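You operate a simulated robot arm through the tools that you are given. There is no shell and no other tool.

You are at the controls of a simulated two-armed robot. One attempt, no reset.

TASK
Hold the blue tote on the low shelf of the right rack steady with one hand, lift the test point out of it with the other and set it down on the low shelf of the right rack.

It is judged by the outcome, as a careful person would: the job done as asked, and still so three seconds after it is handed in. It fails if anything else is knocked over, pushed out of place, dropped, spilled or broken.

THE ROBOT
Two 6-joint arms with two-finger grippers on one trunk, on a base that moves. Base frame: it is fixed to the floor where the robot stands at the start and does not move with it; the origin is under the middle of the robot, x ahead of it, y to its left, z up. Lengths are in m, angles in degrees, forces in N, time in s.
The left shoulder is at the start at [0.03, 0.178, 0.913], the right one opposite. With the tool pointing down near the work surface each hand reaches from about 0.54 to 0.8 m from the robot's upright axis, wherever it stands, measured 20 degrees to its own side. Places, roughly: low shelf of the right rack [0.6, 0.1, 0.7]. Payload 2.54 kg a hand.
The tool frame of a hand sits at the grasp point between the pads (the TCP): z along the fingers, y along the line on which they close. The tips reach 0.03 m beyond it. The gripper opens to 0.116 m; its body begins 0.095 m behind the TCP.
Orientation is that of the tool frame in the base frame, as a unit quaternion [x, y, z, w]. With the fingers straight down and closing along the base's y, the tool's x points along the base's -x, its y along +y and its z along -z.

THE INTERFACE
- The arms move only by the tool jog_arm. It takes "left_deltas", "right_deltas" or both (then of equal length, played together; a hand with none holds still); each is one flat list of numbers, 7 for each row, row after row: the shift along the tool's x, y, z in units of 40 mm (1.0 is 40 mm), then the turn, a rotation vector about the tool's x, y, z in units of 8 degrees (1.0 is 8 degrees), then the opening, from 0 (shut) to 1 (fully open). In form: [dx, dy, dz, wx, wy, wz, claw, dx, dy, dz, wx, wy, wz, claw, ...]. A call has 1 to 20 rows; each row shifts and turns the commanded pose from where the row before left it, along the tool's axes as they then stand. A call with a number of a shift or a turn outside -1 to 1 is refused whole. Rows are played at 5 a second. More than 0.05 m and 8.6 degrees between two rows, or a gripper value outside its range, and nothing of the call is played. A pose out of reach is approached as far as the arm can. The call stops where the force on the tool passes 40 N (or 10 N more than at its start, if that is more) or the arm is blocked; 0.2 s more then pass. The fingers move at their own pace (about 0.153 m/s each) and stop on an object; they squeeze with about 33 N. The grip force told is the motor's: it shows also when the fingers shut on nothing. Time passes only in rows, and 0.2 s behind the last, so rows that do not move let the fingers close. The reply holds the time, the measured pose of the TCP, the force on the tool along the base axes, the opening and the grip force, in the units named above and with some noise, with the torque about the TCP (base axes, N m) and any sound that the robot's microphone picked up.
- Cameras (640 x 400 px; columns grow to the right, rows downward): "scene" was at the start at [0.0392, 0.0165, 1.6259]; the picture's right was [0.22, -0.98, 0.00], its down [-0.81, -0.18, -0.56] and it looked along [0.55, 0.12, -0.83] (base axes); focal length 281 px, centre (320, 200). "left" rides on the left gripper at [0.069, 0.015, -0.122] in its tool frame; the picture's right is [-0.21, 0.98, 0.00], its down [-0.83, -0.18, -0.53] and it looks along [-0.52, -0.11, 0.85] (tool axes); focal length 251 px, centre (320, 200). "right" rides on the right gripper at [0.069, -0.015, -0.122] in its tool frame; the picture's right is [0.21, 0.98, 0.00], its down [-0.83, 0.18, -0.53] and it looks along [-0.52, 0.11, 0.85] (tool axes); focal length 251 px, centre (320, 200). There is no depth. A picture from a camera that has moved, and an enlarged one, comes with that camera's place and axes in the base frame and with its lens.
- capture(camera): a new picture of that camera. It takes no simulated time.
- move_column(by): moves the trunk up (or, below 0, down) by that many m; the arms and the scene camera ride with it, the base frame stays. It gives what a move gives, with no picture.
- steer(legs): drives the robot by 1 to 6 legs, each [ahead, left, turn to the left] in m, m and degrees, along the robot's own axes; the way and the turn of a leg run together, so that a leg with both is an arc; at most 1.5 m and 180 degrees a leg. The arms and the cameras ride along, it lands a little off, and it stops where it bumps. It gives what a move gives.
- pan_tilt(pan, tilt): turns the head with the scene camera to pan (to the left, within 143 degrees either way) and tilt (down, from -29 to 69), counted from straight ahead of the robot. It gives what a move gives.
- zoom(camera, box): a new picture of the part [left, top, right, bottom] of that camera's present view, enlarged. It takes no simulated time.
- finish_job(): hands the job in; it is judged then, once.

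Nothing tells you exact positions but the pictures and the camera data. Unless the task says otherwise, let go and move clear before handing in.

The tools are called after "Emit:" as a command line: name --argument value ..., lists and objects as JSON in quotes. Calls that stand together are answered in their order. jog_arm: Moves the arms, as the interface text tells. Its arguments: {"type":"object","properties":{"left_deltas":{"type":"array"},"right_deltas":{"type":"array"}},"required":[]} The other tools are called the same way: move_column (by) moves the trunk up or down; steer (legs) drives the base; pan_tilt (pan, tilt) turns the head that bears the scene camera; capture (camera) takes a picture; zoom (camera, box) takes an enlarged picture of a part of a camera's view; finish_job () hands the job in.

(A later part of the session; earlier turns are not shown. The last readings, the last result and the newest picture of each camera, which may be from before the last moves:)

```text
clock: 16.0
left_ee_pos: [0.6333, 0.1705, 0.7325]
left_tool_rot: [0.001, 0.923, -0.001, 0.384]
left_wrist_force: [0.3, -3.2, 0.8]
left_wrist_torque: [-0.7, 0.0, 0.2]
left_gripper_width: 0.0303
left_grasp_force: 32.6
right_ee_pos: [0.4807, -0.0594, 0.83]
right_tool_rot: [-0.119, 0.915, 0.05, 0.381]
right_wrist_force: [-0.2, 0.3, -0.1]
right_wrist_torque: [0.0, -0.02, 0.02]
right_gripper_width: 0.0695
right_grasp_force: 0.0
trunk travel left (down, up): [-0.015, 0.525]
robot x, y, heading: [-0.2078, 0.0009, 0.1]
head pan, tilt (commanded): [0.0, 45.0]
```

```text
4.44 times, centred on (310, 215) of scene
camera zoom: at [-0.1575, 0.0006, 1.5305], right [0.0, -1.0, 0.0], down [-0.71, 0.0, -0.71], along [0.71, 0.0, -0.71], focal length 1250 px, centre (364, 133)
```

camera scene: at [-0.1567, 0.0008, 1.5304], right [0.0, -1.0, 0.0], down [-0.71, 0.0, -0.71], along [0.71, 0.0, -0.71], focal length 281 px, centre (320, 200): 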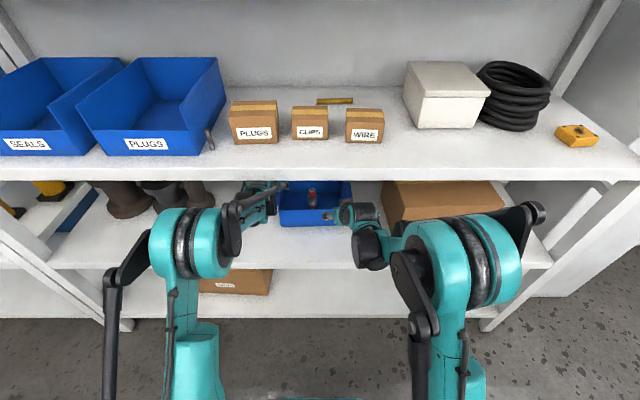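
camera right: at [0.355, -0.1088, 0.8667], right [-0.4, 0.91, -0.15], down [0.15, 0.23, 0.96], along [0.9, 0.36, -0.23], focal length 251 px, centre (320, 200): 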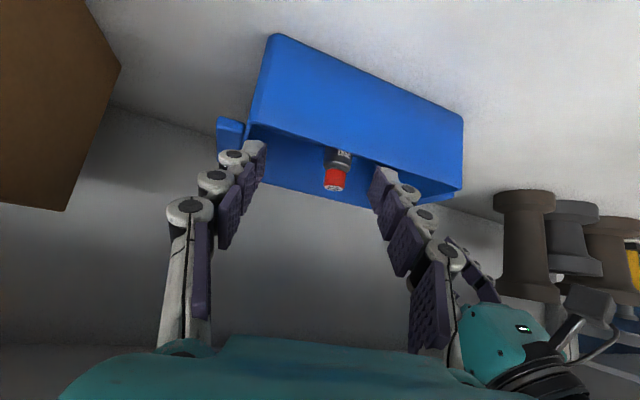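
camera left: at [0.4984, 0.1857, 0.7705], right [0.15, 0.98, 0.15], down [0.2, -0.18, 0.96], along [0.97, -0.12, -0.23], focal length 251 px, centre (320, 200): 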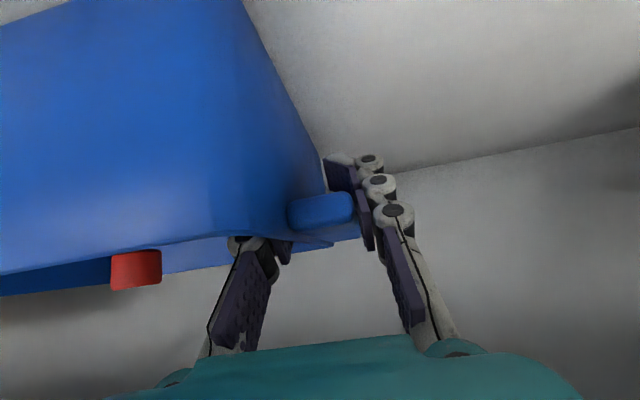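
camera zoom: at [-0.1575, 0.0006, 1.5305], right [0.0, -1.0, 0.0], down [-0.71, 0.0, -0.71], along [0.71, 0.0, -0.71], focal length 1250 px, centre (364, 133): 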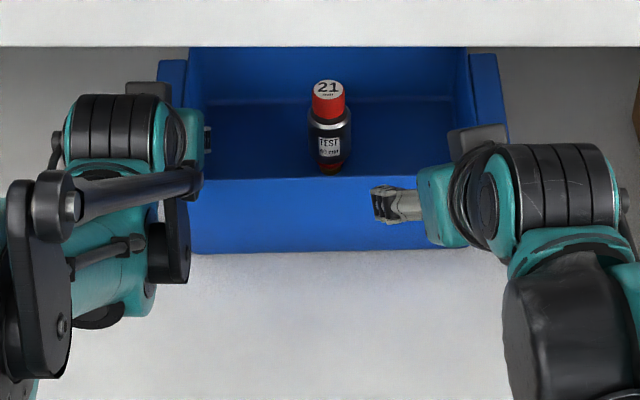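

The tote is gripped at 0.030 m with 33 N and has barely moved. I'll now bring the right hand in above the test point.

Emit:
jog_arm --right_deltas '[-0.707, 0.2135, 0.707, 0, 0, 0, 0.6, -0.707, 0.2135, 0.707, 0, 0, 0, 0.6, -0.707, 0.2135, 0.707, 0, 0, 0, 0.6, -0.707, 0.2135, 0.707, 0, 0, 0, 0.6, -0.5, 0.2135, 0.5, 0, 0, 0, 0.6]'

Emit:
capture --camera "right"

Emit:
capture --camera "scene"

Emit:
zoom --camera "scene" --box '[220, 160, 420, 290]'

Emit:
capture --camera "left"

```text
clock: 17.2
left_ee_pos: [0.6317, 0.171, 0.7326]
left_tool_rot: [0.001, 0.924, 0.0, 0.384]
left_wrist_force: [2.1, 1.3, 0.5]
left_wrist_torque: [-1.07, 0.19, 0.05]
left_gripper_width: 0.0303
left_grasp_force: 32.7
right_ee_pos: [0.6529, 0.0294, 0.8296]
right_tool_rot: [-0.12, 0.916, 0.049, 0.379]
right_wrist_force: [0.8, -0.2, -0.5]
right_wrist_torque: [0.02, 0.0, 0.01]
right_gripper_width: 0.0696
right_grasp_force: 0.1
trunk travel left (down, up): [-0.015, 0.525]
robot x, y, heading: [-0.2105, -0.0014, -0.5]
head pan, tilt (commanded): [0.0, 45.0]
```

```text
taken
camera right: at [0.5267, -0.019, 0.8665], right [-0.4, 0.91, -0.15], down [0.15, 0.23, 0.96], along [0.91, 0.36, -0.23], focal length 251 px, centre (320, 200)
```

right: 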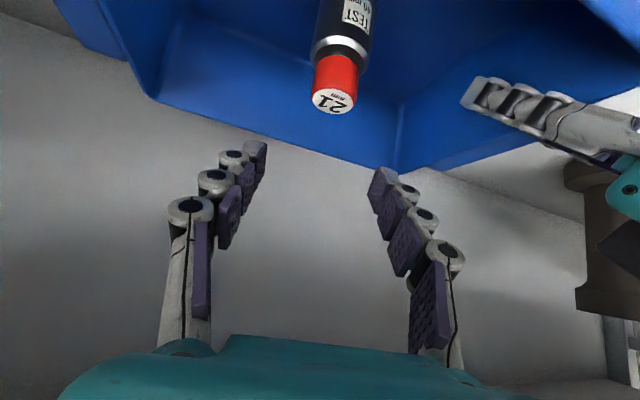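

```text
taken
camera scene: at [-0.1575, 0.001, 1.5305], right [0.0, -1.0, 0.0], down [-0.71, 0.0, -0.71], along [0.71, 0.0, -0.71], focal length 281 px, centre (320, 200)
```

scene: 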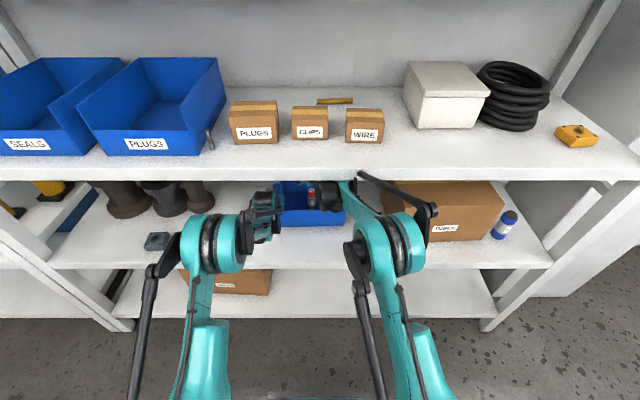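

```text
3.08 times, centred on (320, 225) of scene
camera zoom: at [-0.1575, 0.001, 1.5305], right [0.0, -1.0, 0.0], down [-0.71, 0.0, -0.71], along [0.71, 0.0, -0.71], focal length 865 px, centre (320, 123)
```

zoom: 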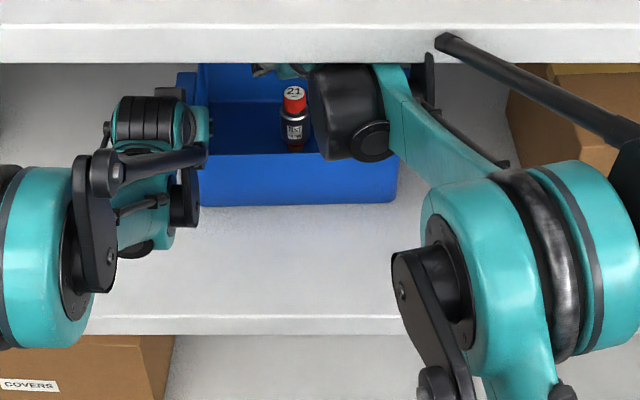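

```text
taken
camera left: at [0.4984, 0.1862, 0.7705], right [0.15, 0.98, 0.15], down [0.2, -0.18, 0.96], along [0.97, -0.12, -0.23], focal length 251 px, centre (320, 200)
```

left: 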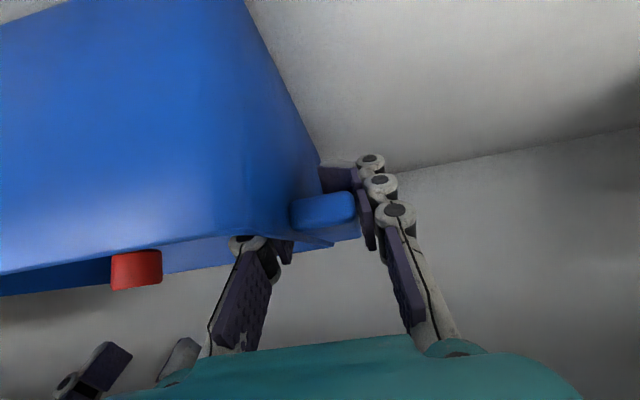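

The right hand is above the test point with its fingers straddling it. The right arm's black linkage rod looks close to the upper shelf's lip, so I'll inspect that before going further.

Emit:
zoom --camera "scene" --box '[310, 150, 450, 240]'

Emit:
zoom --camera "scene" --box '[210, 150, 350, 240]'

```text
4.44 times, centred on (380, 195) of scene
camera zoom: at [-0.1575, 0.001, 1.5305], right [0.0, -1.0, 0.0], down [-0.71, 0.0, -0.71], along [0.71, 0.0, -0.71], focal length 1250 px, centre (53, 222)
```

zoom: 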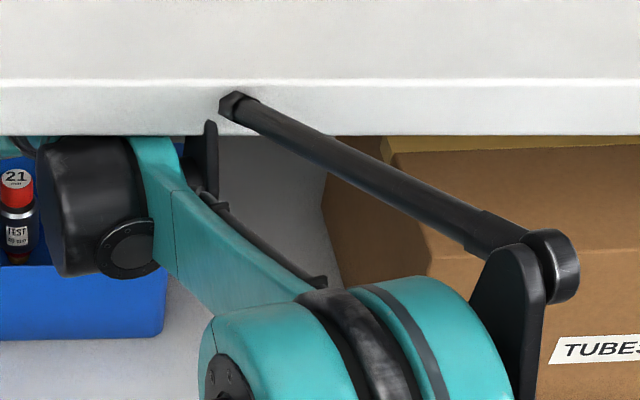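

```text
4.44 times, centred on (280, 195) of scene
camera zoom: at [-0.1575, 0.001, 1.5305], right [0.0, -1.0, 0.0], down [-0.71, 0.0, -0.71], along [0.71, 0.0, -0.71], focal length 1250 px, centre (498, 222)
```

zoom: 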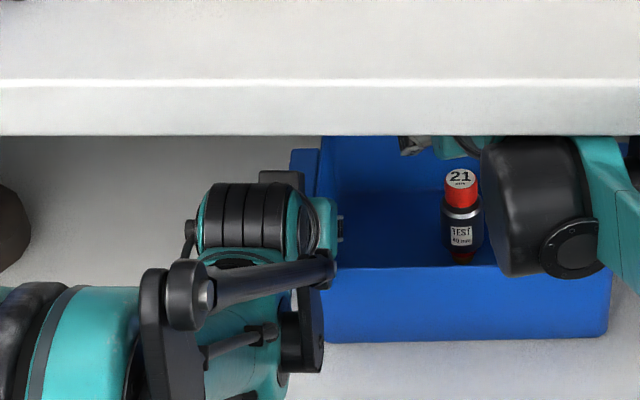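

The rod end appears right at the lip, so I'll get parallax views by panning the head to judge the clearance.

Emit:
pan_tilt --pan -45 --tilt 45

Emit:
capture --camera "scene"

Emit:
zoom --camera "scene" --box '[60, 120, 260, 250]'

Emit:
pan_tilt --pan 45 --tilt 45

Emit:
capture --camera "scene"

Emit:
zoom --camera "scene" --box '[440, 120, 640, 250]'

```text
clock: 18.3
left_ee_pos: [0.6327, 0.1693, 0.7327]
left_tool_rot: [0.002, 0.923, -0.001, 0.384]
left_wrist_force: [1.4, -0.4, 1.7]
left_wrist_torque: [-0.94, -0.15, 0.24]
left_gripper_width: 0.0304
left_grasp_force: 33.4
right_ee_pos: [0.6522, 0.0297, 0.8301]
right_tool_rot: [-0.119, 0.916, 0.049, 0.38]
right_wrist_force: [-0.5, 0.2, 0.5]
right_wrist_torque: [0.0, -0.01, 0.0]
right_gripper_width: 0.0695
right_grasp_force: 0.0
trunk travel left (down, up): [-0.015, 0.525]
robot x, y, heading: [-0.2059, -0.0002, 0.0]
head pan, tilt (commanded): [-45.0, 45.0]
```

```text
taken
camera scene: at [-0.1814, -0.0565, 1.5305], right [-0.71, -0.71, 0.0], down [-0.5, 0.5, -0.71], along [0.5, -0.5, -0.71], focal length 281 px, centre (320, 200)
```

scene: 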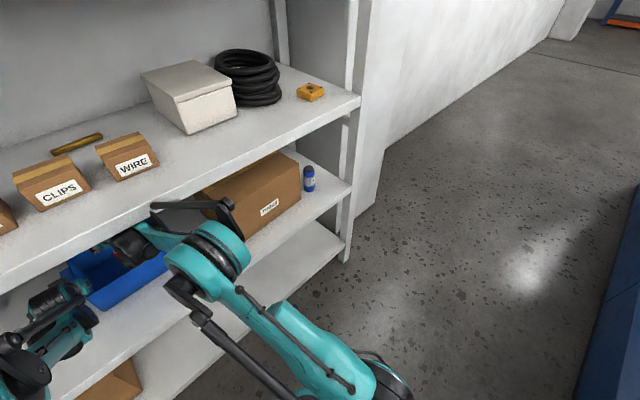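

```text
3.08 times, centred on (160, 185) of scene
camera zoom: at [-0.1814, -0.0565, 1.5305], right [-0.71, -0.71, 0.0], down [-0.5, 0.5, -0.71], along [0.5, -0.5, -0.71], focal length 865 px, centre (812, 246)
```

zoom: 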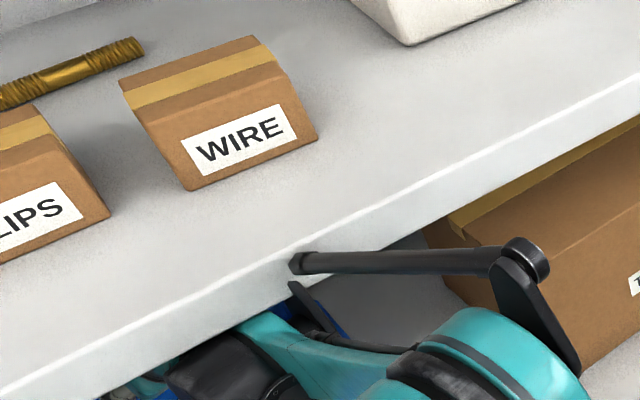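

```text
clock: 20.0
left_ee_pos: [0.6331, 0.1696, 0.7336]
left_tool_rot: [0.0, 0.924, 0.0, 0.383]
left_wrist_force: [1.5, 0.5, 0.7]
left_wrist_torque: [-0.92, -0.03, 0.21]
left_gripper_width: 0.0305
left_grasp_force: 32.8
right_ee_pos: [0.6518, 0.0303, 0.8306]
right_tool_rot: [-0.12, 0.916, 0.05, 0.379]
right_wrist_force: [-0.3, 0.4, 0.4]
right_wrist_torque: [0.01, 0.0, -0.02]
right_gripper_width: 0.0697
right_grasp_force: 0.1
trunk travel left (down, up): [-0.015, 0.525]
robot x, y, heading: [-0.2065, 0.0015, -0.4]
head pan, tilt (commanded): [45.0, 45.0]
```

```text
taken
camera scene: at [-0.1812, 0.0585, 1.5305], right [0.7, -0.71, 0.0], down [-0.5, -0.5, -0.71], along [0.5, 0.5, -0.71], focal length 281 px, centre (320, 200)
```

scene: 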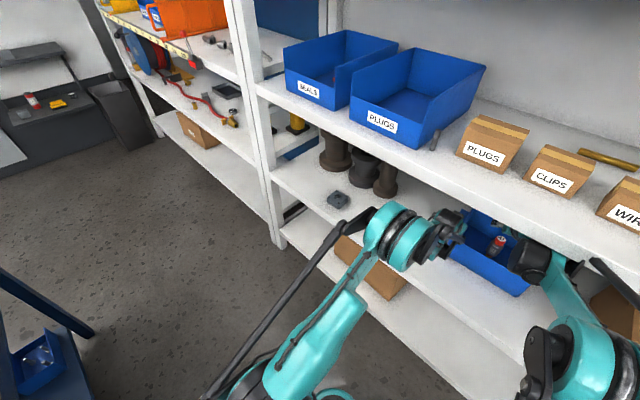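

```text
3.08 times, centred on (540, 185) of scene
camera zoom: at [-0.1812, 0.0585, 1.5305], right [0.7, -0.71, 0.0], down [-0.5, -0.5, -0.71], along [0.5, 0.5, -0.71], focal length 865 px, centre (-357, 246)
```

zoom: 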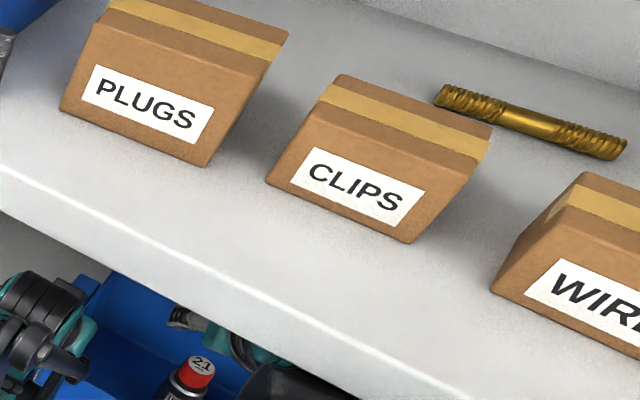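

Triangulation puts the right arm's rod end at (0.388, −0.10, 1.078), about 2.5 cm in front of the lip, so lowering straight down would catch it. I'll back the hand out 6 cm, flatten its tilt so the wrist and rod drop below the lip, then go in again.

Emit:
pan_tilt --pan 0 --tilt 45

Emit:
jog_arm --right_deltas '[0.53, 0, -0.53, 0, 0, 0, 0.6, 0.53, 0, -0.53, 0, 0, 0, 0.6, 0, 0, 0, 0, -1, 0, 0.6, 0, 0, 0, 0, -1, 0, 0.6, 0, 0, 0, 0, -1, 0, 0.6]'

Emit:
capture --camera "scene"

Emit:
zoom --camera "scene" --box '[270, 150, 470, 280]'

Emit:
capture --camera "right"

```text
clock: 21.1
left_ee_pos: [0.6318, 0.1713, 0.7327]
left_tool_rot: [0.0, 0.924, 0.0, 0.383]
left_wrist_force: [1.3, 1.3, 1.7]
left_wrist_torque: [-0.88, 0.01, 0.21]
left_gripper_width: 0.03
left_grasp_force: 33.6
right_ee_pos: [0.6524, 0.0305, 0.8305]
right_tool_rot: [-0.12, 0.916, 0.049, 0.379]
right_wrist_force: [0.4, -0.5, -0.1]
right_wrist_torque: [-0.02, 0.01, -0.03]
right_gripper_width: 0.0697
right_grasp_force: 0.0
trunk travel left (down, up): [-0.015, 0.525]
robot x, y, heading: [-0.2096, 0.0006, -0.0]
head pan, tilt (commanded): [0.0, 45.0]
```

```text
clock: 22.3
left_ee_pos: [0.6316, 0.1707, 0.7325]
left_tool_rot: [0.0, 0.924, 0.0, 0.383]
left_wrist_force: [-0.7, 1.2, 0.8]
left_wrist_torque: [-0.94, 0.01, 0.07]
left_gripper_width: 0.0304
left_grasp_force: 32.9
right_ee_pos: [0.5936, 0.0142, 0.8303]
right_tool_rot: [-0.106, 0.817, 0.073, 0.562]
right_wrist_force: [0.3, 0.0, -0.1]
right_wrist_torque: [0.0, -0.02, -0.01]
right_gripper_width: 0.0695
right_grasp_force: 0.1
trunk travel left (down, up): [-0.015, 0.525]
robot x, y, heading: [-0.2112, -0.0015, -0.2]
head pan, tilt (commanded): [0.0, 45.0]
```

```text
taken
camera scene: at [-0.1576, 0.001, 1.5305], right [0.0, -1.0, 0.0], down [-0.71, 0.0, -0.71], along [0.71, 0.0, -0.71], focal length 281 px, centre (320, 200)
```

scene: 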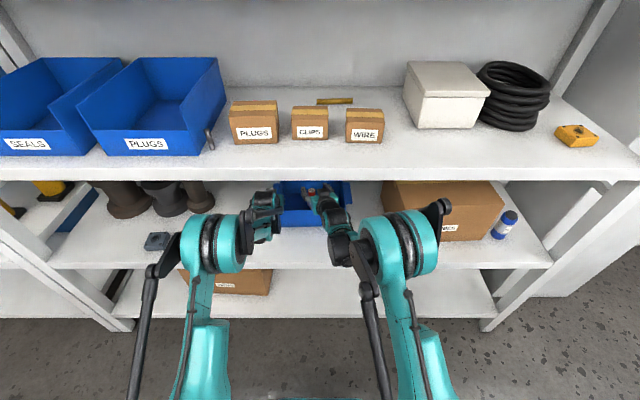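

```text
3.08 times, centred on (370, 215) of scene
camera zoom: at [-0.1576, 0.001, 1.5305], right [0.0, -1.0, 0.0], down [-0.71, 0.0, -0.71], along [0.71, 0.0, -0.71], focal length 865 px, centre (166, 154)
```

zoom: 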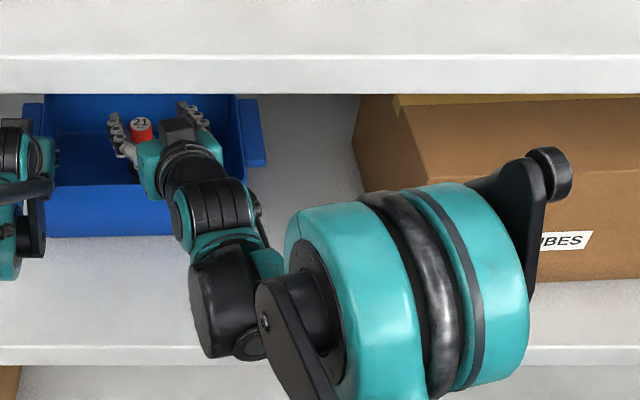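

```text
taken
camera right: at [0.4646, -0.0355, 0.809], right [-0.32, 0.92, -0.2], down [-0.24, 0.12, 0.96], along [0.91, 0.36, 0.19], focal length 251 px, centre (320, 200)
```

right: 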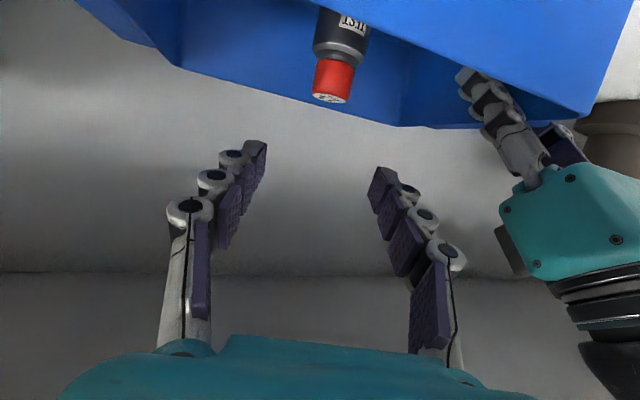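

The hand is much flatter, and in the scene view its open fingers line up with the test point. I'll go forward 0.069 m at this height and check the rod again.

Emit:
jog_arm --right_deltas '[-0.3075, 0, 0.802, 0, 0, 0, 0.6, -0.3075, 0, 0.802, 0, 0, 0, 0.6]'

Emit:
zoom --camera "scene" --box '[270, 150, 470, 280]'

Emit:
zoom --camera "scene" --box '[250, 170, 370, 245]'

Emit:
capture --camera "right"

```text
clock: 22.9
left_ee_pos: [0.6324, 0.1711, 0.7326]
left_tool_rot: [0.001, 0.924, -0.001, 0.383]
left_wrist_force: [1.9, 0.9, 0.2]
left_wrist_torque: [-0.97, 0.2, 0.2]
left_gripper_width: 0.0303
left_grasp_force: 32.9
right_ee_pos: [0.6607, 0.0323, 0.829]
right_tool_rot: [-0.107, 0.817, 0.074, 0.561]
right_wrist_force: [-0.2, -0.1, -0.5]
right_wrist_torque: [0.0, 0.0, 0.0]
right_gripper_width: 0.0697
right_grasp_force: 0.0
trunk travel left (down, up): [-0.015, 0.525]
robot x, y, heading: [-0.207, 0.0019, -0.2]
head pan, tilt (commanded): [0.0, 45.0]
```

```text
3.08 times, centred on (370, 215) of scene
camera zoom: at [-0.1574, 0.0011, 1.5305], right [0.0, -1.0, 0.0], down [-0.71, 0.0, -0.71], along [0.71, 0.0, -0.71], focal length 865 px, centre (166, 154)
```

zoom: 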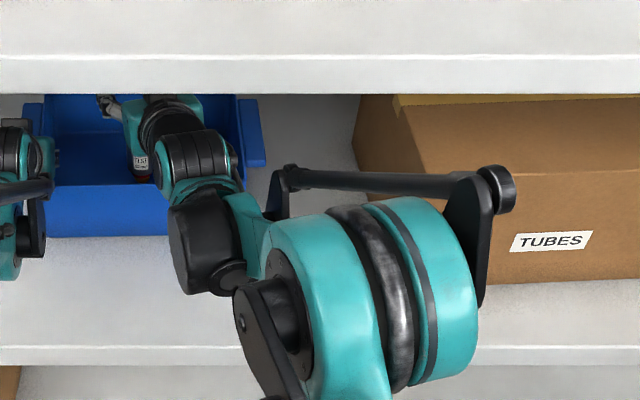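

```text
5.33 times, centred on (310, 208) of scene
camera zoom: at [-0.1574, 0.0011, 1.5305], right [0.0, -1.0, 0.0], down [-0.71, 0.0, -0.71], along [0.71, 0.0, -0.71], focal length 1500 px, centre (373, 160)
```

zoom: 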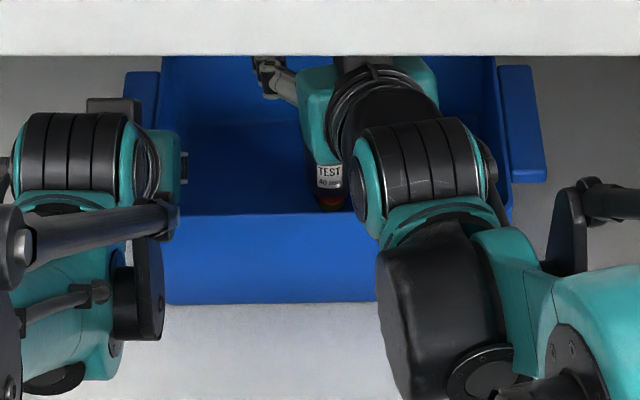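

```text
taken
camera right: at [0.5307, -0.0174, 0.808], right [-0.32, 0.92, -0.2], down [-0.24, 0.12, 0.96], along [0.91, 0.36, 0.18], focal length 251 px, centre (320, 200)
```

right: 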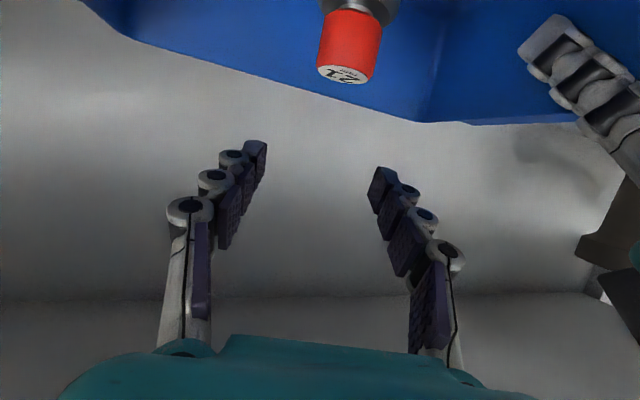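

The rod end is now well below and in front of the lip, and the cap lines up with the hand at (0.660, 0.032). I'll lower the hand around the test point while steepening the tilt so the wrist stays low.

Emit:
jog_arm --right_deltas '[0.848, 0, 0.325, 0, 1, 0, 0.6, 0.794, 0, 0.44, 0, 1, 0, 0.6]'

Emit:
capture --camera "right"

Emit:
zoom --camera "scene" --box '[250, 160, 450, 285]'

```text
clock: 23.5
left_ee_pos: [0.6328, 0.1714, 0.7324]
left_tool_rot: [0.001, 0.923, -0.001, 0.384]
left_wrist_force: [1.5, 0.5, 0.8]
left_wrist_torque: [-0.99, 0.05, 0.12]
left_gripper_width: 0.0301
left_grasp_force: 33.3
right_ee_pos: [0.6608, 0.0332, 0.7567]
right_tool_rot: [-0.116, 0.888, 0.057, 0.441]
right_wrist_force: [-0.3, -0.4, -0.2]
right_wrist_torque: [0.0, -0.01, 0.0]
right_gripper_width: 0.0695
right_grasp_force: 0.0
trunk travel left (down, up): [-0.015, 0.525]
robot x, y, heading: [-0.2057, 0.0004, -0.1]
head pan, tilt (commanded): [0.0, 45.0]
```

```text
taken
camera right: at [0.5309, -0.0165, 0.7749], right [-0.38, 0.91, -0.17], down [0.02, 0.19, 0.98], along [0.93, 0.36, -0.09], focal length 251 px, centre (320, 200)
```

right: 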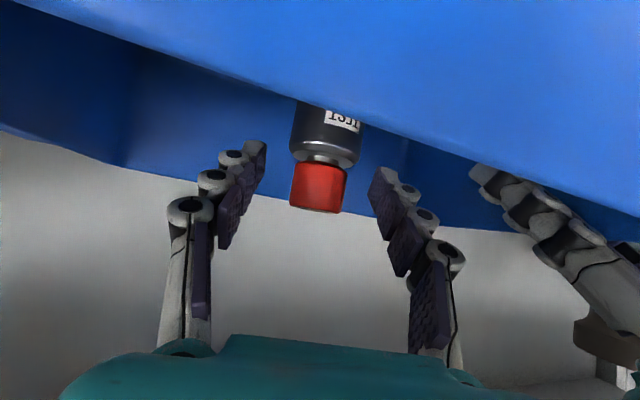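

```text
3.20 times, centred on (350, 222) of scene
camera zoom: at [-0.1575, 0.001, 1.5305], right [0.0, -1.0, 0.0], down [-0.71, 0.0, -0.71], along [0.71, 0.0, -0.71], focal length 900 px, centre (224, 128)
```

zoom: 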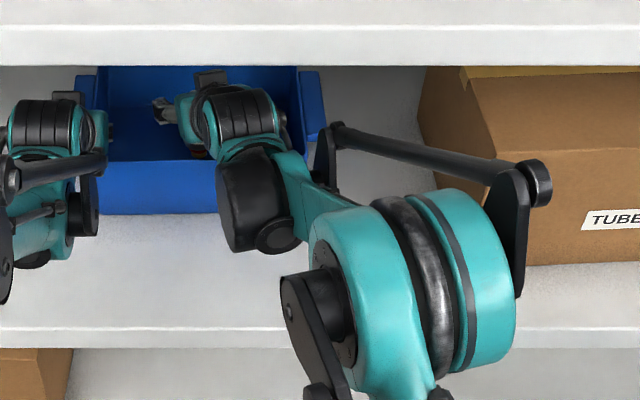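

The fingers are centred on the test point at cap height. I'll make the last step down to body height.

Emit:
jog_arm --right_deltas '[0.725, 0, 0.546, 0, 1, 0, 0.6, 0, 0, 0, 0, 0, 0, 0.6]'

Emit:
capture --camera "right"

Emit:
zoom --camera "scene" --box '[250, 160, 450, 285]'

Emit:
capture --camera "left"

```text
clock: 24.1
left_ee_pos: [0.633, 0.1705, 0.732]
left_tool_rot: [0.001, 0.924, 0.0, 0.383]
left_wrist_force: [0.9, 0.4, 1.3]
left_wrist_torque: [-1.01, -0.06, 0.1]
left_gripper_width: 0.0303
left_grasp_force: 32.6
right_ee_pos: [0.6613, 0.0339, 0.7225]
right_tool_rot: [-0.119, 0.917, 0.049, 0.378]
right_wrist_force: [-0.6, 0.2, 0.0]
right_wrist_torque: [0.02, -0.03, 0.01]
right_gripper_width: 0.0694
right_grasp_force: 0.2
trunk travel left (down, up): [-0.015, 0.525]
robot x, y, heading: [-0.206, -0.0, 0.0]
head pan, tilt (commanded): [0.0, 45.0]
```

```text
taken
camera right: at [0.5346, -0.0152, 0.7589], right [-0.4, 0.91, -0.15], down [0.15, 0.23, 0.96], along [0.9, 0.36, -0.23], focal length 251 px, centre (320, 200)
```

right: 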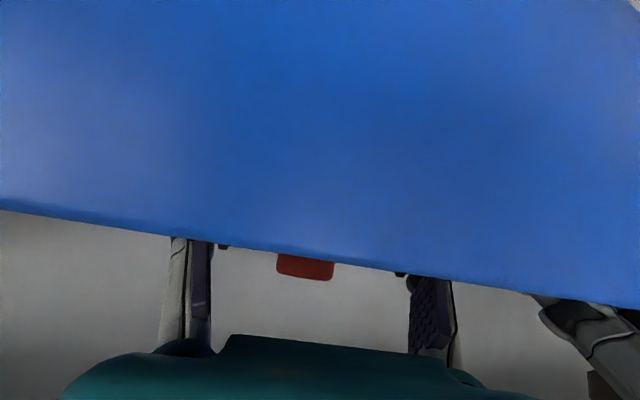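

```text
3.20 times, centred on (350, 222) of scene
camera zoom: at [-0.1575, 0.001, 1.5305], right [0.0, -1.0, 0.0], down [-0.71, 0.0, -0.71], along [0.71, 0.0, -0.71], focal length 900 px, centre (224, 128)
```

zoom: 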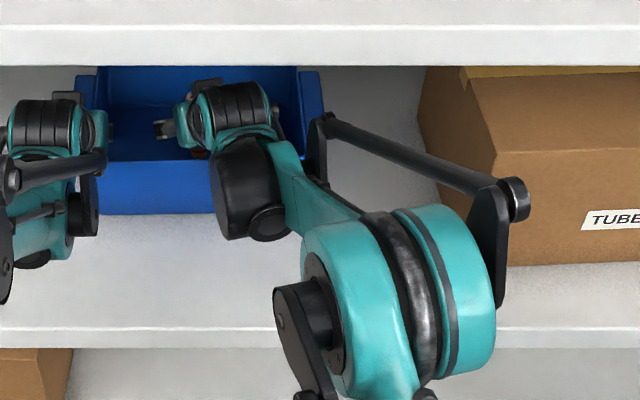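

```text
taken
camera left: at [0.4984, 0.1862, 0.7704], right [0.15, 0.98, 0.15], down [0.2, -0.18, 0.96], along [0.97, -0.12, -0.23], focal length 251 px, centre (320, 200)
```

left: 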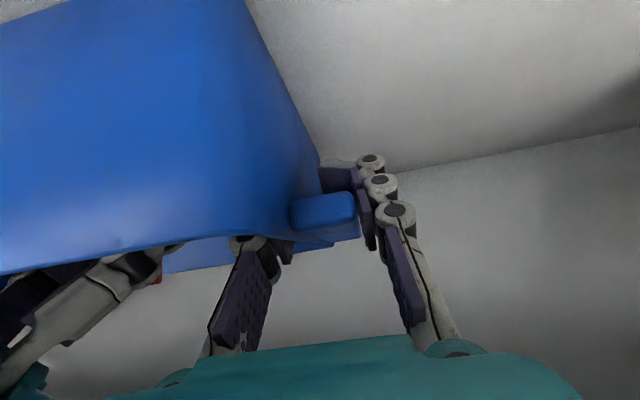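

The hand is at body height (z≈0.7225) and nearly centred. I'll nudge it 1.5 mm sideways and close on the test point.

Emit:
jog_arm --right_deltas '[0, -0.04, 0, 0, 0, 0, 0.45, 0, 0, 0, 0, 0, 0, 0.4, 0, 0, 0, 0, 0, 0, 0.36, 0, 0, 0, 0, 0, 0, 0.32, 0, 0, 0, 0, 0, 0, 0.25, 0, 0, 0, 0, 0, 0, 0.1, 0, 0, 0, 0, 0, 0, 0]'

Emit:
capture --camera "right"

Emit:
zoom --camera "scene" --box '[250, 160, 450, 285]'

```text
clock: 25.7
left_ee_pos: [0.6328, 0.1701, 0.7327]
left_tool_rot: [0.0, 0.923, 0.0, 0.384]
left_wrist_force: [1.3, 0.7, 1.4]
left_wrist_torque: [-0.98, -0.1, 0.14]
left_gripper_width: 0.0301
left_grasp_force: 33.0
right_ee_pos: [0.6614, 0.0311, 0.7213]
right_tool_rot: [-0.12, 0.916, 0.049, 0.379]
right_wrist_force: [0.4, 0.2, 0.0]
right_wrist_torque: [0.02, 0.03, -0.02]
right_gripper_width: 0.0381
right_grasp_force: 33.2
trunk travel left (down, up): [-0.015, 0.525]
robot x, y, heading: [-0.2099, 0.0007, -0.2]
head pan, tilt (commanded): [0.0, 45.0]
```

```text
taken
camera right: at [0.5349, -0.0173, 0.7583], right [-0.4, 0.91, -0.15], down [0.15, 0.23, 0.96], along [0.91, 0.36, -0.23], focal length 251 px, centre (320, 200)
```

right: 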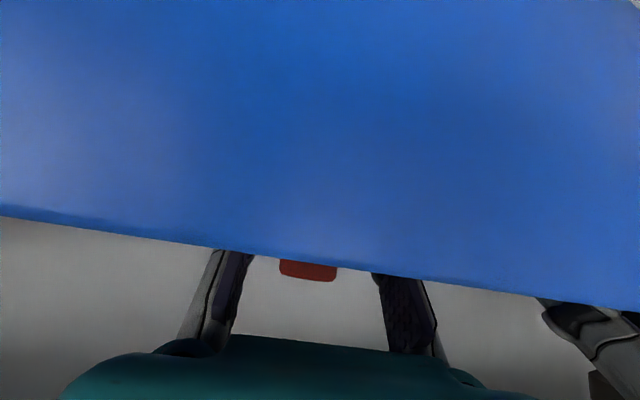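

```text
3.20 times, centred on (350, 222) of scene
camera zoom: at [-0.1575, 0.001, 1.5305], right [0.0, -1.0, 0.0], down [-0.71, 0.0, -0.71], along [0.71, 0.0, -0.71], focal length 900 px, centre (224, 128)
```

zoom: 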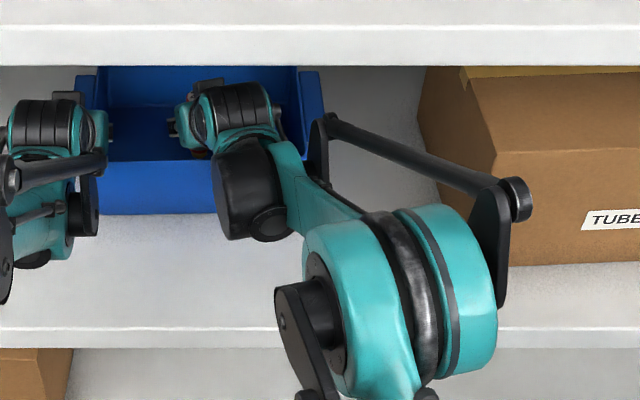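

The test point is gripped (0.038 m, 33 N). I'll lift it 2 cm first to confirm it comes away without the tote.

Emit:
jog_arm --right_deltas '[-0.177, 0, -0.177, 0, 0, 0, 0, -0.177, 0, -0.177, 0, 0, 0, 0, 0, 0, 0, 0, 0, 0, 0]'

Emit:
capture --camera "right"

Emit:
capture --camera "left"

```text
clock: 26.5
left_ee_pos: [0.6319, 0.1714, 0.7323]
left_tool_rot: [0.001, 0.924, 0.0, 0.384]
left_wrist_force: [0.2, 0.2, 2.7]
left_wrist_torque: [-0.98, 0.05, 0.07]
left_gripper_width: 0.03
left_grasp_force: 32.8
right_ee_pos: [0.6606, 0.0299, 0.7409]
right_tool_rot: [-0.12, 0.916, 0.05, 0.38]
right_wrist_force: [0.0, -0.7, -1.5]
right_wrist_torque: [0.0, 0.02, -0.02]
right_gripper_width: 0.0384
right_grasp_force: 33.2
trunk travel left (down, up): [-0.015, 0.525]
robot x, y, heading: [-0.2082, 0.0022, -0.1]
head pan, tilt (commanded): [0.0, 45.0]
```

```text
taken
camera right: at [0.5348, -0.0178, 0.7781], right [-0.4, 0.91, -0.15], down [0.15, 0.23, 0.96], along [0.91, 0.36, -0.23], focal length 251 px, centre (320, 200)
```

right: 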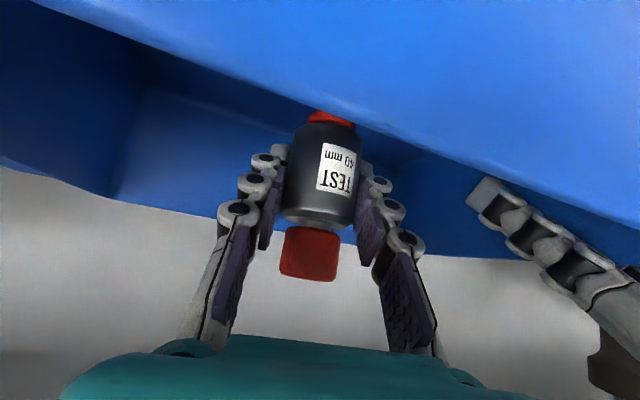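

```text
taken
camera left: at [0.4983, 0.1861, 0.7704], right [0.15, 0.98, 0.15], down [0.2, -0.18, 0.96], along [0.97, -0.12, -0.23], focal length 251 px, centre (320, 200)
```

left: 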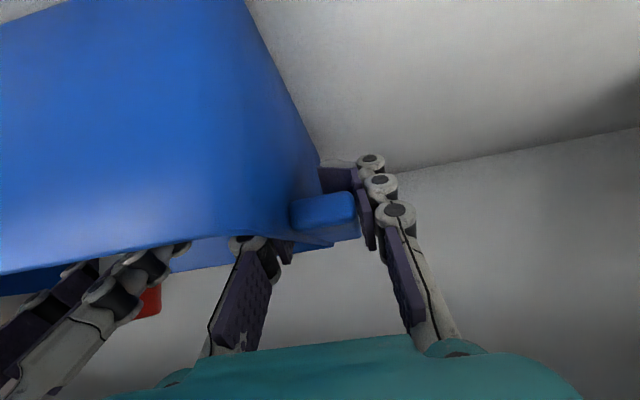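

It's free (about 1.5 N) and the tote hasn't moved. I'll lift it clear of the rim while flattening the hand so the arm stays below the lip.

Emit:
jog_arm --right_deltas '[-0.613, 0, -0.613, 0, -1, 0, 0, -0.693, 0, -0.522, 0, -1, 0, 0, -0.758, 0, -0.42, 0, -1, 0, 0, 0, 0, 0, 0, 0, 0, 0]'

Emit:
capture --camera "right"

Emit:
capture --camera "scene"

Emit:
zoom --camera "scene" --box '[250, 160, 450, 285]'

Emit:
capture --camera "left"

```text
clock: 27.5
left_ee_pos: [0.6332, 0.1703, 0.7333]
left_tool_rot: [0.002, 0.923, -0.001, 0.384]
left_wrist_force: [0.4, 1.0, 2.1]
left_wrist_torque: [-1.0, -0.12, 0.08]
left_gripper_width: 0.0304
left_grasp_force: 33.6
right_ee_pos: [0.6599, 0.0295, 0.8462]
right_tool_rot: [-0.107, 0.817, 0.074, 0.562]
right_wrist_force: [-0.9, 0.5, -1.8]
right_wrist_torque: [-0.01, 0.0, 0.02]
right_gripper_width: 0.038
right_grasp_force: 33.0
trunk travel left (down, up): [-0.015, 0.525]
robot x, y, heading: [-0.2107, 0.001, -0.3]
head pan, tilt (commanded): [0.0, 45.0]
```

```text
taken
camera right: at [0.5312, -0.0193, 0.8242], right [-0.32, 0.92, -0.2], down [-0.24, 0.12, 0.96], along [0.91, 0.36, 0.19], focal length 251 px, centre (320, 200)
```

right: 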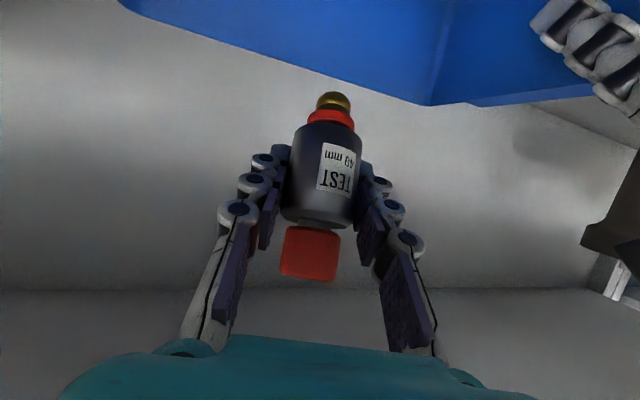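

```text
taken
camera scene: at [-0.1575, 0.001, 1.5305], right [0.0, -1.0, 0.0], down [-0.71, 0.0, -0.71], along [0.71, 0.0, -0.71], focal length 281 px, centre (320, 200)
```

scene: 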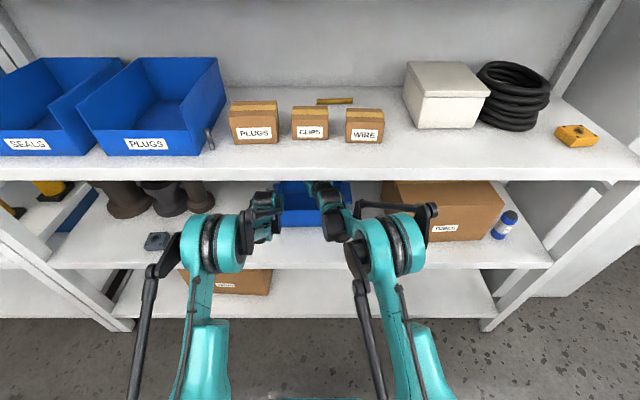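

```text
3.20 times, centred on (350, 222) of scene
camera zoom: at [-0.1575, 0.001, 1.5305], right [0.0, -1.0, 0.0], down [-0.71, 0.0, -0.71], along [0.71, 0.0, -0.71], focal length 900 px, centre (224, 128)
```

zoom: 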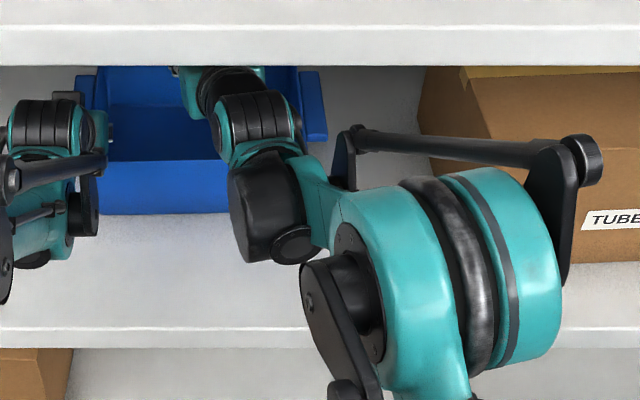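

```text
taken
camera left: at [0.4983, 0.1861, 0.7704], right [0.15, 0.98, 0.15], down [0.2, -0.18, 0.96], along [0.97, -0.12, -0.23], focal length 251 px, centre (320, 200)
```

left: 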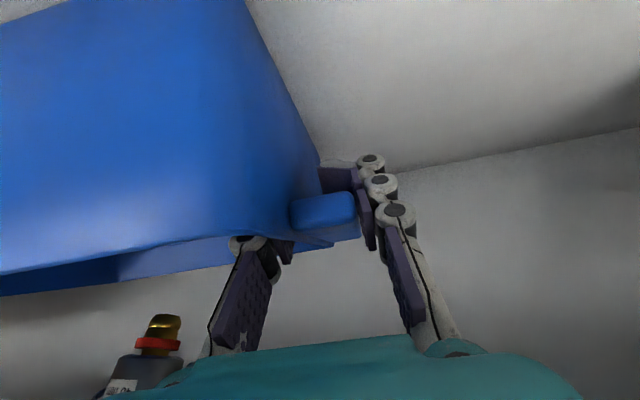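

The test point is clear of the tote, with its foot at about z 0.79 above the rim. I'll retract it straight back over the front wall to the open shelf area.

Emit:
jog_arm --right_deltas '[0.358, 0, -0.934, 0, 0, 0, 0, 0.358, 0, -0.934, 0, 0, 0, 0, 0.358, 0, -0.934, 0, 0, 0, 0, 0.358, 0, -0.934, 0, 0, 0, 0, 0, 0, 0, 0, 0, 0, 0]'

Emit:
capture --camera "right"

Emit:
capture --camera "scene"

Emit:
zoom --camera "scene" --box '[230, 160, 430, 285]'

```text
clock: 28.7
left_ee_pos: [0.6335, 0.1709, 0.733]
left_tool_rot: [0.0, 0.923, 0.0, 0.384]
left_wrist_force: [-0.2, 0.9, 2.6]
left_wrist_torque: [-1.08, 0.04, -0.05]
left_gripper_width: 0.0304
left_grasp_force: 32.2
right_ee_pos: [0.5058, -0.0115, 0.8478]
right_tool_rot: [-0.106, 0.817, 0.072, 0.562]
right_wrist_force: [-0.2, -0.5, -2.3]
right_wrist_torque: [0.0, 0.02, 0.0]
right_gripper_width: 0.0379
right_grasp_force: 33.1
trunk travel left (down, up): [-0.015, 0.525]
robot x, y, heading: [-0.2102, 0.0019, -0.5]
head pan, tilt (commanded): [0.0, 45.0]
```

```text
taken
camera right: at [0.3758, -0.0618, 0.825], right [-0.32, 0.92, -0.2], down [-0.24, 0.12, 0.96], along [0.91, 0.36, 0.18], focal length 251 px, centre (320, 200)
```

right: 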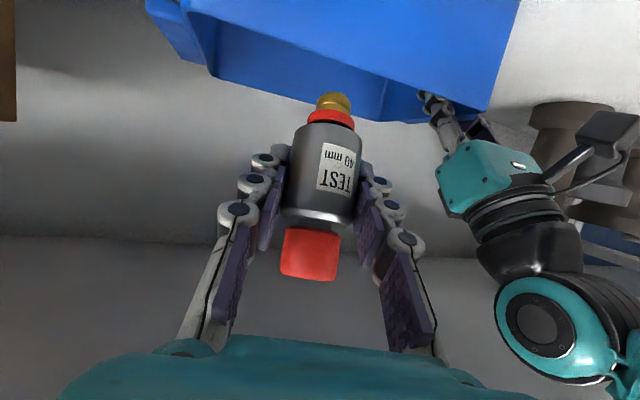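

```text
taken
camera scene: at [-0.1575, 0.0009, 1.5305], right [0.0, -1.0, 0.0], down [-0.71, 0.0, -0.71], along [0.71, 0.0, -0.71], focal length 281 px, centre (320, 200)
```

scene: 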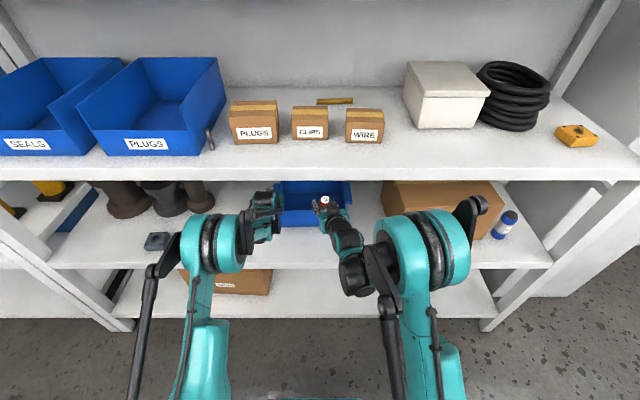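

```text
3.20 times, centred on (330, 222) of scene
camera zoom: at [-0.1575, 0.0009, 1.5305], right [0.0, -1.0, 0.0], down [-0.71, 0.0, -0.71], along [0.71, 0.0, -0.71], focal length 900 px, centre (288, 128)
```

zoom: 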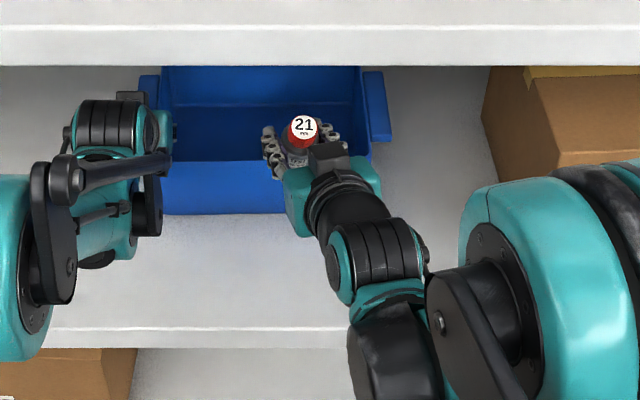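

The test point is out over the open shelf in front of the tote. I'll bring it upright and lower it to about 2.5 cm above the shelf near (0.48, −0.018).

Emit:
jog_arm --right_deltas '[0.236, 0, -0.616, 0, 0, 0, 0, 0.81, 0, 0.31, 0, 1, 0, 0, 0.758, 0, 0.42, 0, 1, 0, 0, 0.693, 0, 0.522, 0, 1, 0, 0, 0, 0, 0, 0, 0, 0, 0]'

Emit:
capture --camera "right"

Emit:
zoom --camera "scene" --box '[230, 160, 430, 285]'

Emit:
capture --camera "left"

```text
clock: 29.9
left_ee_pos: [0.633, 0.1697, 0.7322]
left_tool_rot: [0.0, 0.924, 0.0, 0.383]
left_wrist_force: [0.0, 0.9, 1.9]
left_wrist_torque: [-1.09, -0.11, 0.06]
left_gripper_width: 0.0303
left_grasp_force: 33.8
right_ee_pos: [0.4808, -0.0183, 0.7426]
right_tool_rot: [-0.12, 0.916, 0.049, 0.378]
right_wrist_force: [0.2, 0.6, -1.8]
right_wrist_torque: [0.01, 0.03, -0.04]
right_gripper_width: 0.0381
right_grasp_force: 33.4
trunk travel left (down, up): [-0.015, 0.525]
robot x, y, heading: [-0.2086, -0.0024, 0.0]
head pan, tilt (commanded): [0.0, 45.0]
```

```text
taken
camera right: at [0.3551, -0.0667, 0.7789], right [-0.4, 0.91, -0.15], down [0.15, 0.23, 0.96], along [0.9, 0.36, -0.23], focal length 251 px, centre (320, 200)
```

right: 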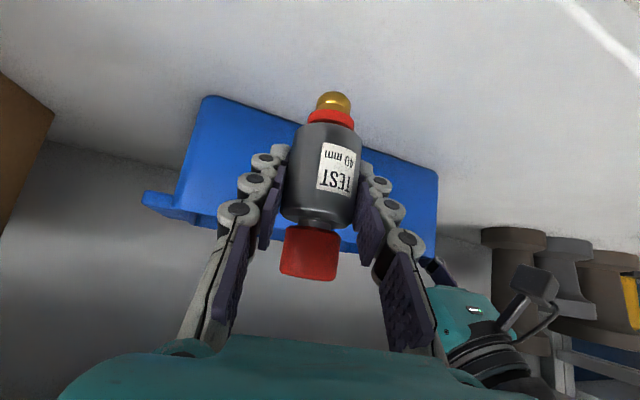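

```text
3.20 times, centred on (330, 222) of scene
camera zoom: at [-0.1574, 0.001, 1.5305], right [0.0, -1.0, 0.0], down [-0.71, 0.0, -0.71], along [0.71, 0.0, -0.71], focal length 900 px, centre (288, 128)
```

zoom: 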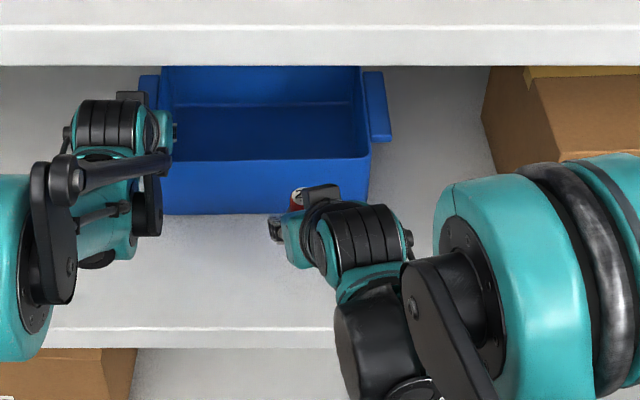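

```text
taken
camera left: at [0.4984, 0.1862, 0.7703], right [0.15, 0.98, 0.15], down [0.2, -0.18, 0.96], along [0.97, -0.12, -0.23], focal length 251 px, centre (320, 200)
```

left: 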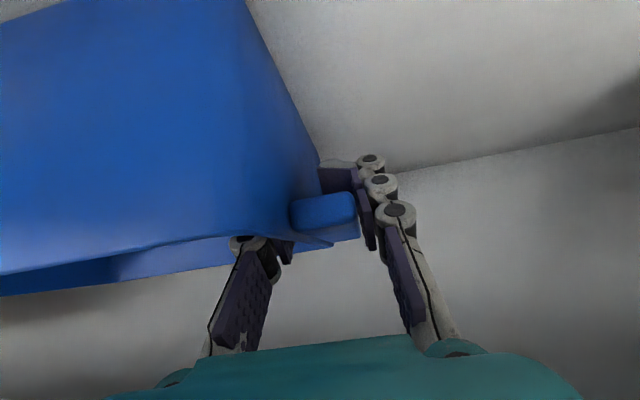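

Emit:
zoom --camera "right" --box '[270, 70, 400, 160]'

Emit:
zoom --camera "scene" --box '[290, 190, 350, 240]'

```text
4.44 times, centred on (335, 115) of right
camera zoom: at [0.3551, -0.0667, 0.7789], right [-0.4, 0.91, -0.15], down [0.15, 0.23, 0.96], along [0.9, 0.36, -0.23], focal length 1118 px, centre (253, 578)
```

zoom: 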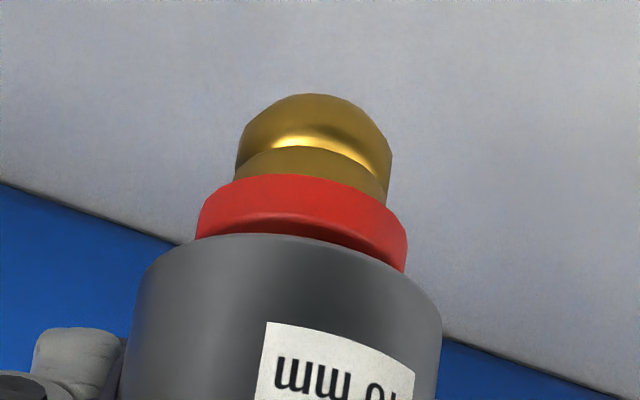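

```text
8.00 times, centred on (320, 215) of scene
camera zoom: at [-0.1574, 0.001, 1.5305], right [0.0, -1.0, 0.0], down [-0.71, 0.0, -0.71], along [0.71, 0.0, -0.71], focal length 2250 px, centre (320, 80)
```

zoom: 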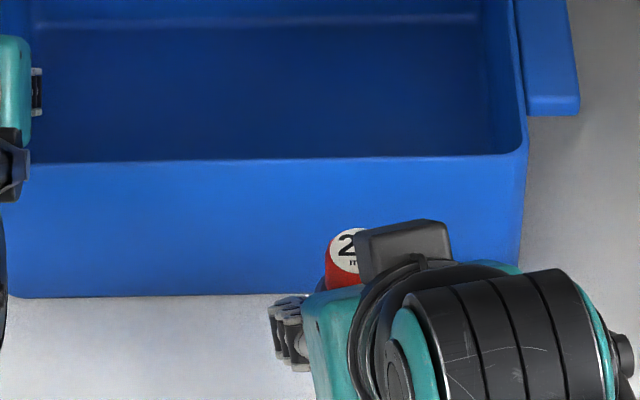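

The orientation matches the one at grasp, so the test point is upright. I'll lower it, then creep down in small steps watching for the contact force.

Emit:
jog_arm --right_deltas '[0.16, 0, 0.16, 0, 0, 0, 0, 0.16, 0, 0.16, 0, 0, 0, 0, 0, 0, 0, 0, 0, 0, 0]'

Emit:
jog_arm --right_deltas '[0.044, 0, 0.044, 0, 0, 0, 0, 0, 0, 0, 0, 0, 0, 0]'

Emit:
jog_arm --right_deltas '[0.035, 0, 0.035, 0, 0, 0, 0, 0, 0, 0, 0, 0, 0, 0]'

Emit:
zoom --camera "right" --box '[270, 60, 400, 150]'

```text
clock: 30.7
left_ee_pos: [0.6337, 0.1702, 0.7342]
left_tool_rot: [0.0, 0.924, 0.0, 0.383]
left_wrist_force: [-0.6, 0.4, 1.4]
left_wrist_torque: [-1.11, -0.11, 0.03]
left_gripper_width: 0.0302
left_grasp_force: 33.0
right_ee_pos: [0.4808, -0.0173, 0.7233]
right_tool_rot: [-0.119, 0.916, 0.049, 0.38]
right_wrist_force: [0.2, 0.9, -2.4]
right_wrist_torque: [0.02, 0.0, -0.02]
right_gripper_width: 0.038
right_grasp_force: 32.9
trunk travel left (down, up): [-0.015, 0.525]
robot x, y, heading: [-0.2077, -0.0003, -0.4]
head pan, tilt (commanded): [0.0, 45.0]
```

```text
clock: 31.3
left_ee_pos: [0.6325, 0.1701, 0.7329]
left_tool_rot: [0.001, 0.923, 0.0, 0.384]
left_wrist_force: [0.7, 1.6, 2.2]
left_wrist_torque: [-1.04, -0.09, 0.0]
left_gripper_width: 0.0301
left_grasp_force: 33.3
right_ee_pos: [0.4799, -0.0185, 0.7212]
right_tool_rot: [-0.12, 0.916, 0.05, 0.38]
right_wrist_force: [-0.6, -0.6, -2.4]
right_wrist_torque: [0.01, -0.02, -0.01]
right_gripper_width: 0.0378
right_grasp_force: 33.0
trunk travel left (down, up): [-0.015, 0.525]
robot x, y, heading: [-0.211, 0.0022, 0.1]
head pan, tilt (commanded): [0.0, 45.0]
```

```text
clock: 31.9
left_ee_pos: [0.6335, 0.1702, 0.7334]
left_tool_rot: [0.001, 0.924, 0.0, 0.384]
left_wrist_force: [0.1, 0.0, 1.6]
left_wrist_torque: [-1.09, 0.0, 0.0]
left_gripper_width: 0.0302
left_grasp_force: 32.7
right_ee_pos: [0.4802, -0.0179, 0.7197]
right_tool_rot: [-0.118, 0.916, 0.048, 0.38]
right_wrist_force: [0.5, -0.2, -2.2]
right_wrist_torque: [0.01, -0.02, 0.0]
right_gripper_width: 0.0381
right_grasp_force: 33.4
trunk travel left (down, up): [-0.015, 0.525]
robot x, y, heading: [-0.2086, 0.0029, 0.1]
head pan, tilt (commanded): [0.0, 45.0]
```

```text
4.44 times, centred on (335, 105) of right
camera zoom: at [0.3544, -0.0664, 0.7552], right [-0.4, 0.91, -0.15], down [0.15, 0.23, 0.96], along [0.91, 0.36, -0.23], focal length 1118 px, centre (253, 622)
```

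zoom: 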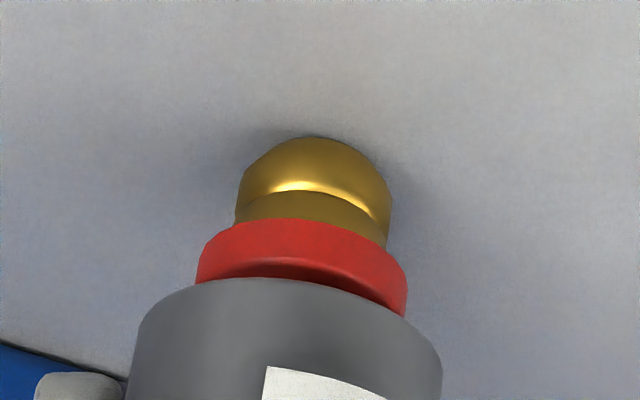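

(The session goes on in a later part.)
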